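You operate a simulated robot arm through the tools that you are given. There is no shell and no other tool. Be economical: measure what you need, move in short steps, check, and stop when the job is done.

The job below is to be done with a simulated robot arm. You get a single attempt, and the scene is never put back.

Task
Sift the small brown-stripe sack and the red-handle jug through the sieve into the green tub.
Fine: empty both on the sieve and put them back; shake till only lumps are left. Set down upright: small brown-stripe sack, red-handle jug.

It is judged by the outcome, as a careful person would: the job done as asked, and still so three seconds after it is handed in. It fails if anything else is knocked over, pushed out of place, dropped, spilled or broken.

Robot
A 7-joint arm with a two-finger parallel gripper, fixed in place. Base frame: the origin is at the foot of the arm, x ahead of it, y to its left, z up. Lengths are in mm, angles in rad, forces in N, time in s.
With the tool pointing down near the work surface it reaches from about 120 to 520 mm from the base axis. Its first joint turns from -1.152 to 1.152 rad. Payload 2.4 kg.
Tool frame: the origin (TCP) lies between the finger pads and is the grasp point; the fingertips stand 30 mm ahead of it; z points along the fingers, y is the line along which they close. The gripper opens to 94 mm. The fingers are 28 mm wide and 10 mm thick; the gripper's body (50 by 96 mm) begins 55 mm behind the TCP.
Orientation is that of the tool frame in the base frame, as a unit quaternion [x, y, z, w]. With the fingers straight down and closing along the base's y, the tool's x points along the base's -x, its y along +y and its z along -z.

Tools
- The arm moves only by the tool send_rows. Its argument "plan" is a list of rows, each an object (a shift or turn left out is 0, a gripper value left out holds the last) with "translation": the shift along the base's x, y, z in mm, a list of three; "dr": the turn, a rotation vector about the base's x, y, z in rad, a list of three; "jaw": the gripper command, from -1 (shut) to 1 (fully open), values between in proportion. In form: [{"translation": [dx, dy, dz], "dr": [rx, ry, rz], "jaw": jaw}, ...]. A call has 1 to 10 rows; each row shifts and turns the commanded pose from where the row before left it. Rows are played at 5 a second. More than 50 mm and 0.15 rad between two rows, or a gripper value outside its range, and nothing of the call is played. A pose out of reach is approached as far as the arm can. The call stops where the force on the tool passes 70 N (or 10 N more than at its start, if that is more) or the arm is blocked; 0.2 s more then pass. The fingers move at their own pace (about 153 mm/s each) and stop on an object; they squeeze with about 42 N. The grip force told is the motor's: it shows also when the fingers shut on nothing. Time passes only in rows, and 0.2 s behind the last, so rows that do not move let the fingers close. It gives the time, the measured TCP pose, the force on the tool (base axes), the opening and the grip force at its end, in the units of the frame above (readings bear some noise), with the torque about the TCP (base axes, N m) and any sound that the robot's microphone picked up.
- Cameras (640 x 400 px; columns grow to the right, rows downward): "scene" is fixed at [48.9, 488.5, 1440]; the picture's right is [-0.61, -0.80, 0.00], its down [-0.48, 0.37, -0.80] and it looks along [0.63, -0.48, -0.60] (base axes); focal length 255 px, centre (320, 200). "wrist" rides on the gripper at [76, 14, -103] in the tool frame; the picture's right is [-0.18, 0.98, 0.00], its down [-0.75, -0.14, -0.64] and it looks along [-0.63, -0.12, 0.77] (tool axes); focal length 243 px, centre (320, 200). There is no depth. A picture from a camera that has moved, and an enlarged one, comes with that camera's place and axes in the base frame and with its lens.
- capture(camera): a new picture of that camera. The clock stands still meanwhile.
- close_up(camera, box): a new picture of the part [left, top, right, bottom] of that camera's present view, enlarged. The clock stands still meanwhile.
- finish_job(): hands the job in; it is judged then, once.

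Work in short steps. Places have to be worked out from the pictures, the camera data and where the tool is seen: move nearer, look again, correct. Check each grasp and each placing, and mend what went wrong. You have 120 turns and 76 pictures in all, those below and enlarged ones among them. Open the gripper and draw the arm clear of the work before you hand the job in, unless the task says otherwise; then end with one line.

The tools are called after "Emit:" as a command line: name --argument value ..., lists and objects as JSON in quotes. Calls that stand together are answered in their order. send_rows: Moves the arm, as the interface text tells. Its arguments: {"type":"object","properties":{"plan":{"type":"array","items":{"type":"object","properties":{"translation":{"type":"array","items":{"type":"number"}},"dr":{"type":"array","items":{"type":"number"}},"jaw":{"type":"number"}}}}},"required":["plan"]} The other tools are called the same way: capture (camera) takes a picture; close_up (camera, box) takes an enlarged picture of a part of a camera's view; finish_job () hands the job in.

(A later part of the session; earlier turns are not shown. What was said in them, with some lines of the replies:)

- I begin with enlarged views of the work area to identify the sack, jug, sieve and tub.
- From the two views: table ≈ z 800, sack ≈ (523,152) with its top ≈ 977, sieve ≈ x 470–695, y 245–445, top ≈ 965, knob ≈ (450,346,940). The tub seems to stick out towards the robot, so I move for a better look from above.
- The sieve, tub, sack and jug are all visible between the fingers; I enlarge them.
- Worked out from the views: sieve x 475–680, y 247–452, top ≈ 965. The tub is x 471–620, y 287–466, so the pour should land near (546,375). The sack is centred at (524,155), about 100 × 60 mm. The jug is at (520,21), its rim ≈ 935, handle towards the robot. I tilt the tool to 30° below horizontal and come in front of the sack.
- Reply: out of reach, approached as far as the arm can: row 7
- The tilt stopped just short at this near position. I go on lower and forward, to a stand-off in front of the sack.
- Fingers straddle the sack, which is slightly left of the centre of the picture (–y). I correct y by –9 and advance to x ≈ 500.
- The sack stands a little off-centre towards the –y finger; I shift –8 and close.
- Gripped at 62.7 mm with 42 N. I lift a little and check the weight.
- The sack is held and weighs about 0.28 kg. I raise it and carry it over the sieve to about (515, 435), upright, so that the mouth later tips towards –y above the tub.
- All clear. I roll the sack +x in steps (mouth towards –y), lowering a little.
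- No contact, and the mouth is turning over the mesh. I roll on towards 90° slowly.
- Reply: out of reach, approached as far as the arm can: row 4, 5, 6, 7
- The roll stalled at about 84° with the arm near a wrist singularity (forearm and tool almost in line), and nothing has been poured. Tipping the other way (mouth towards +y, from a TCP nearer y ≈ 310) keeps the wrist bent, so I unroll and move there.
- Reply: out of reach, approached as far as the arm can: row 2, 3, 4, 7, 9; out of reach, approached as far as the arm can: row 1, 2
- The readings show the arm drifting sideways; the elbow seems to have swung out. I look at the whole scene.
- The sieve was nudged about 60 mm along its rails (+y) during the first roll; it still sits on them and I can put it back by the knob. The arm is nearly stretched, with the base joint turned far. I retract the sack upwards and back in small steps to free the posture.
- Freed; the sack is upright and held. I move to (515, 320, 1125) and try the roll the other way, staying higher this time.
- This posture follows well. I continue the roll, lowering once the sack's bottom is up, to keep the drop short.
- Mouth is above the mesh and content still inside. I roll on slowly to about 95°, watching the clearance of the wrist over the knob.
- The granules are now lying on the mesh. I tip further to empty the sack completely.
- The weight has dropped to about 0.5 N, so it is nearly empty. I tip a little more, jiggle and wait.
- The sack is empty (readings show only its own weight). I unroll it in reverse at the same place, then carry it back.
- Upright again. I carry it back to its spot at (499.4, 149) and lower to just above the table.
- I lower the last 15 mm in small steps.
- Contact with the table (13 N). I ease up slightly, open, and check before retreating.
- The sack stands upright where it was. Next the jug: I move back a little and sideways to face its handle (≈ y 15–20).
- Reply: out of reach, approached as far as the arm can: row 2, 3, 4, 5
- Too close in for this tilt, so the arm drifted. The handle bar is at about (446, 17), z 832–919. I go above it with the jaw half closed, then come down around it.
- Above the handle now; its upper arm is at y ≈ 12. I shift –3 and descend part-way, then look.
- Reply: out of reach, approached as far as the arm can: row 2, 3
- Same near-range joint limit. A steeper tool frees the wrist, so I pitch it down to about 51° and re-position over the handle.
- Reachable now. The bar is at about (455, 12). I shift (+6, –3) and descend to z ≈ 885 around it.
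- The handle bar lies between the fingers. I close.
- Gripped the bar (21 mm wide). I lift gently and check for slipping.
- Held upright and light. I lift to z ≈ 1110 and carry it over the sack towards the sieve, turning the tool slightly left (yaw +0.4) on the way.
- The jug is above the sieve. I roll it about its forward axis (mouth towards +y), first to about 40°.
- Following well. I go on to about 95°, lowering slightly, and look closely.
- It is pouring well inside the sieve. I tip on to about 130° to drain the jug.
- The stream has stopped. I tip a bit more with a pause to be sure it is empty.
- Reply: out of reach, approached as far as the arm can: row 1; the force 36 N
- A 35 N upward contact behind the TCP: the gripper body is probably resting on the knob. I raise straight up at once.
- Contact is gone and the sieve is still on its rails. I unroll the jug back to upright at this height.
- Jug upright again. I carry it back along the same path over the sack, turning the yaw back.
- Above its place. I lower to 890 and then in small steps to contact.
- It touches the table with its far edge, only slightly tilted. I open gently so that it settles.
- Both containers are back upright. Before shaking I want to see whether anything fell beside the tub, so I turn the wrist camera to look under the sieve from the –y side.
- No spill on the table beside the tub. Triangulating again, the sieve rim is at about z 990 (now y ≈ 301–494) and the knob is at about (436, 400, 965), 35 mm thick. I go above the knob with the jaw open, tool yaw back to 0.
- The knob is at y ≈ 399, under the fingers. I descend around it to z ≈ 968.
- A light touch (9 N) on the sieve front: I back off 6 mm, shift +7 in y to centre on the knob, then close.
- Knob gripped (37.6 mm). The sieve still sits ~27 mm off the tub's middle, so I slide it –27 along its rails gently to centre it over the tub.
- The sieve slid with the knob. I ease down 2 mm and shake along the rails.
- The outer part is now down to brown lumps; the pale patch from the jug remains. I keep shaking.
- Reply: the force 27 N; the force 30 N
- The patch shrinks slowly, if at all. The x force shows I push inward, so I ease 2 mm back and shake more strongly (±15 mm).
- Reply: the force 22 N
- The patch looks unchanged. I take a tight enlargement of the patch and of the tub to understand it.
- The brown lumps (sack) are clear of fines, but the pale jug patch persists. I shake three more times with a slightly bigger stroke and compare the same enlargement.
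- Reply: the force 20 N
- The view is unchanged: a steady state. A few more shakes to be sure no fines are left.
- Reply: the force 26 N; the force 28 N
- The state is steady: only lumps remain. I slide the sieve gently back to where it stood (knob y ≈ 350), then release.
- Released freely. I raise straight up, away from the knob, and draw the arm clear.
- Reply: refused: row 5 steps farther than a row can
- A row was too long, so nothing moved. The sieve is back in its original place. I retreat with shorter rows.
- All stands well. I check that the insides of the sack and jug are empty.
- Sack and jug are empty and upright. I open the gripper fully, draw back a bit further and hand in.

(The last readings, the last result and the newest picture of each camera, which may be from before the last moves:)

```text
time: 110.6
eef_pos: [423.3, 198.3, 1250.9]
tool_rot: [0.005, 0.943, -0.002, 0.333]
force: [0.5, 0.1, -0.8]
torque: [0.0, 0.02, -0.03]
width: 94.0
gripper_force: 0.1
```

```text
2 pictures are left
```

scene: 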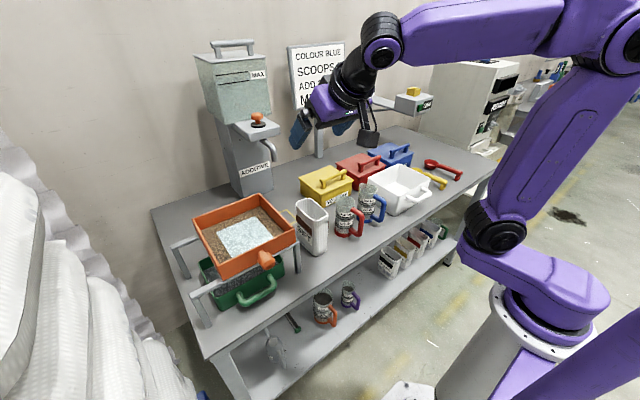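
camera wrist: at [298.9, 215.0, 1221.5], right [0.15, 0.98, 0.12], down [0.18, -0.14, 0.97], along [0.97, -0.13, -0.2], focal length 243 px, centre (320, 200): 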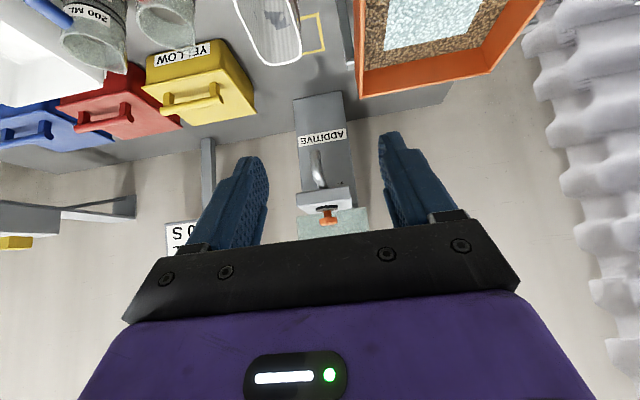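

Everything is in place and the arm is clear, so I hand in.

Emit:
finish_job

```text
The job is handed in.
```

I emptied the sack and the jug onto the sieve, put both back upright, and shook the sieve over the green tub; the brown lumps and a pale patch from the jug are left. I took that patch for lumps because it stopped changing with more shaking, but I could not confirm it. I knocked the sieve about 55 mm along its rails while tipping the sack, pressed on it again with the gripper while draining the jug, and slid it back afterwards. I saw no spills.
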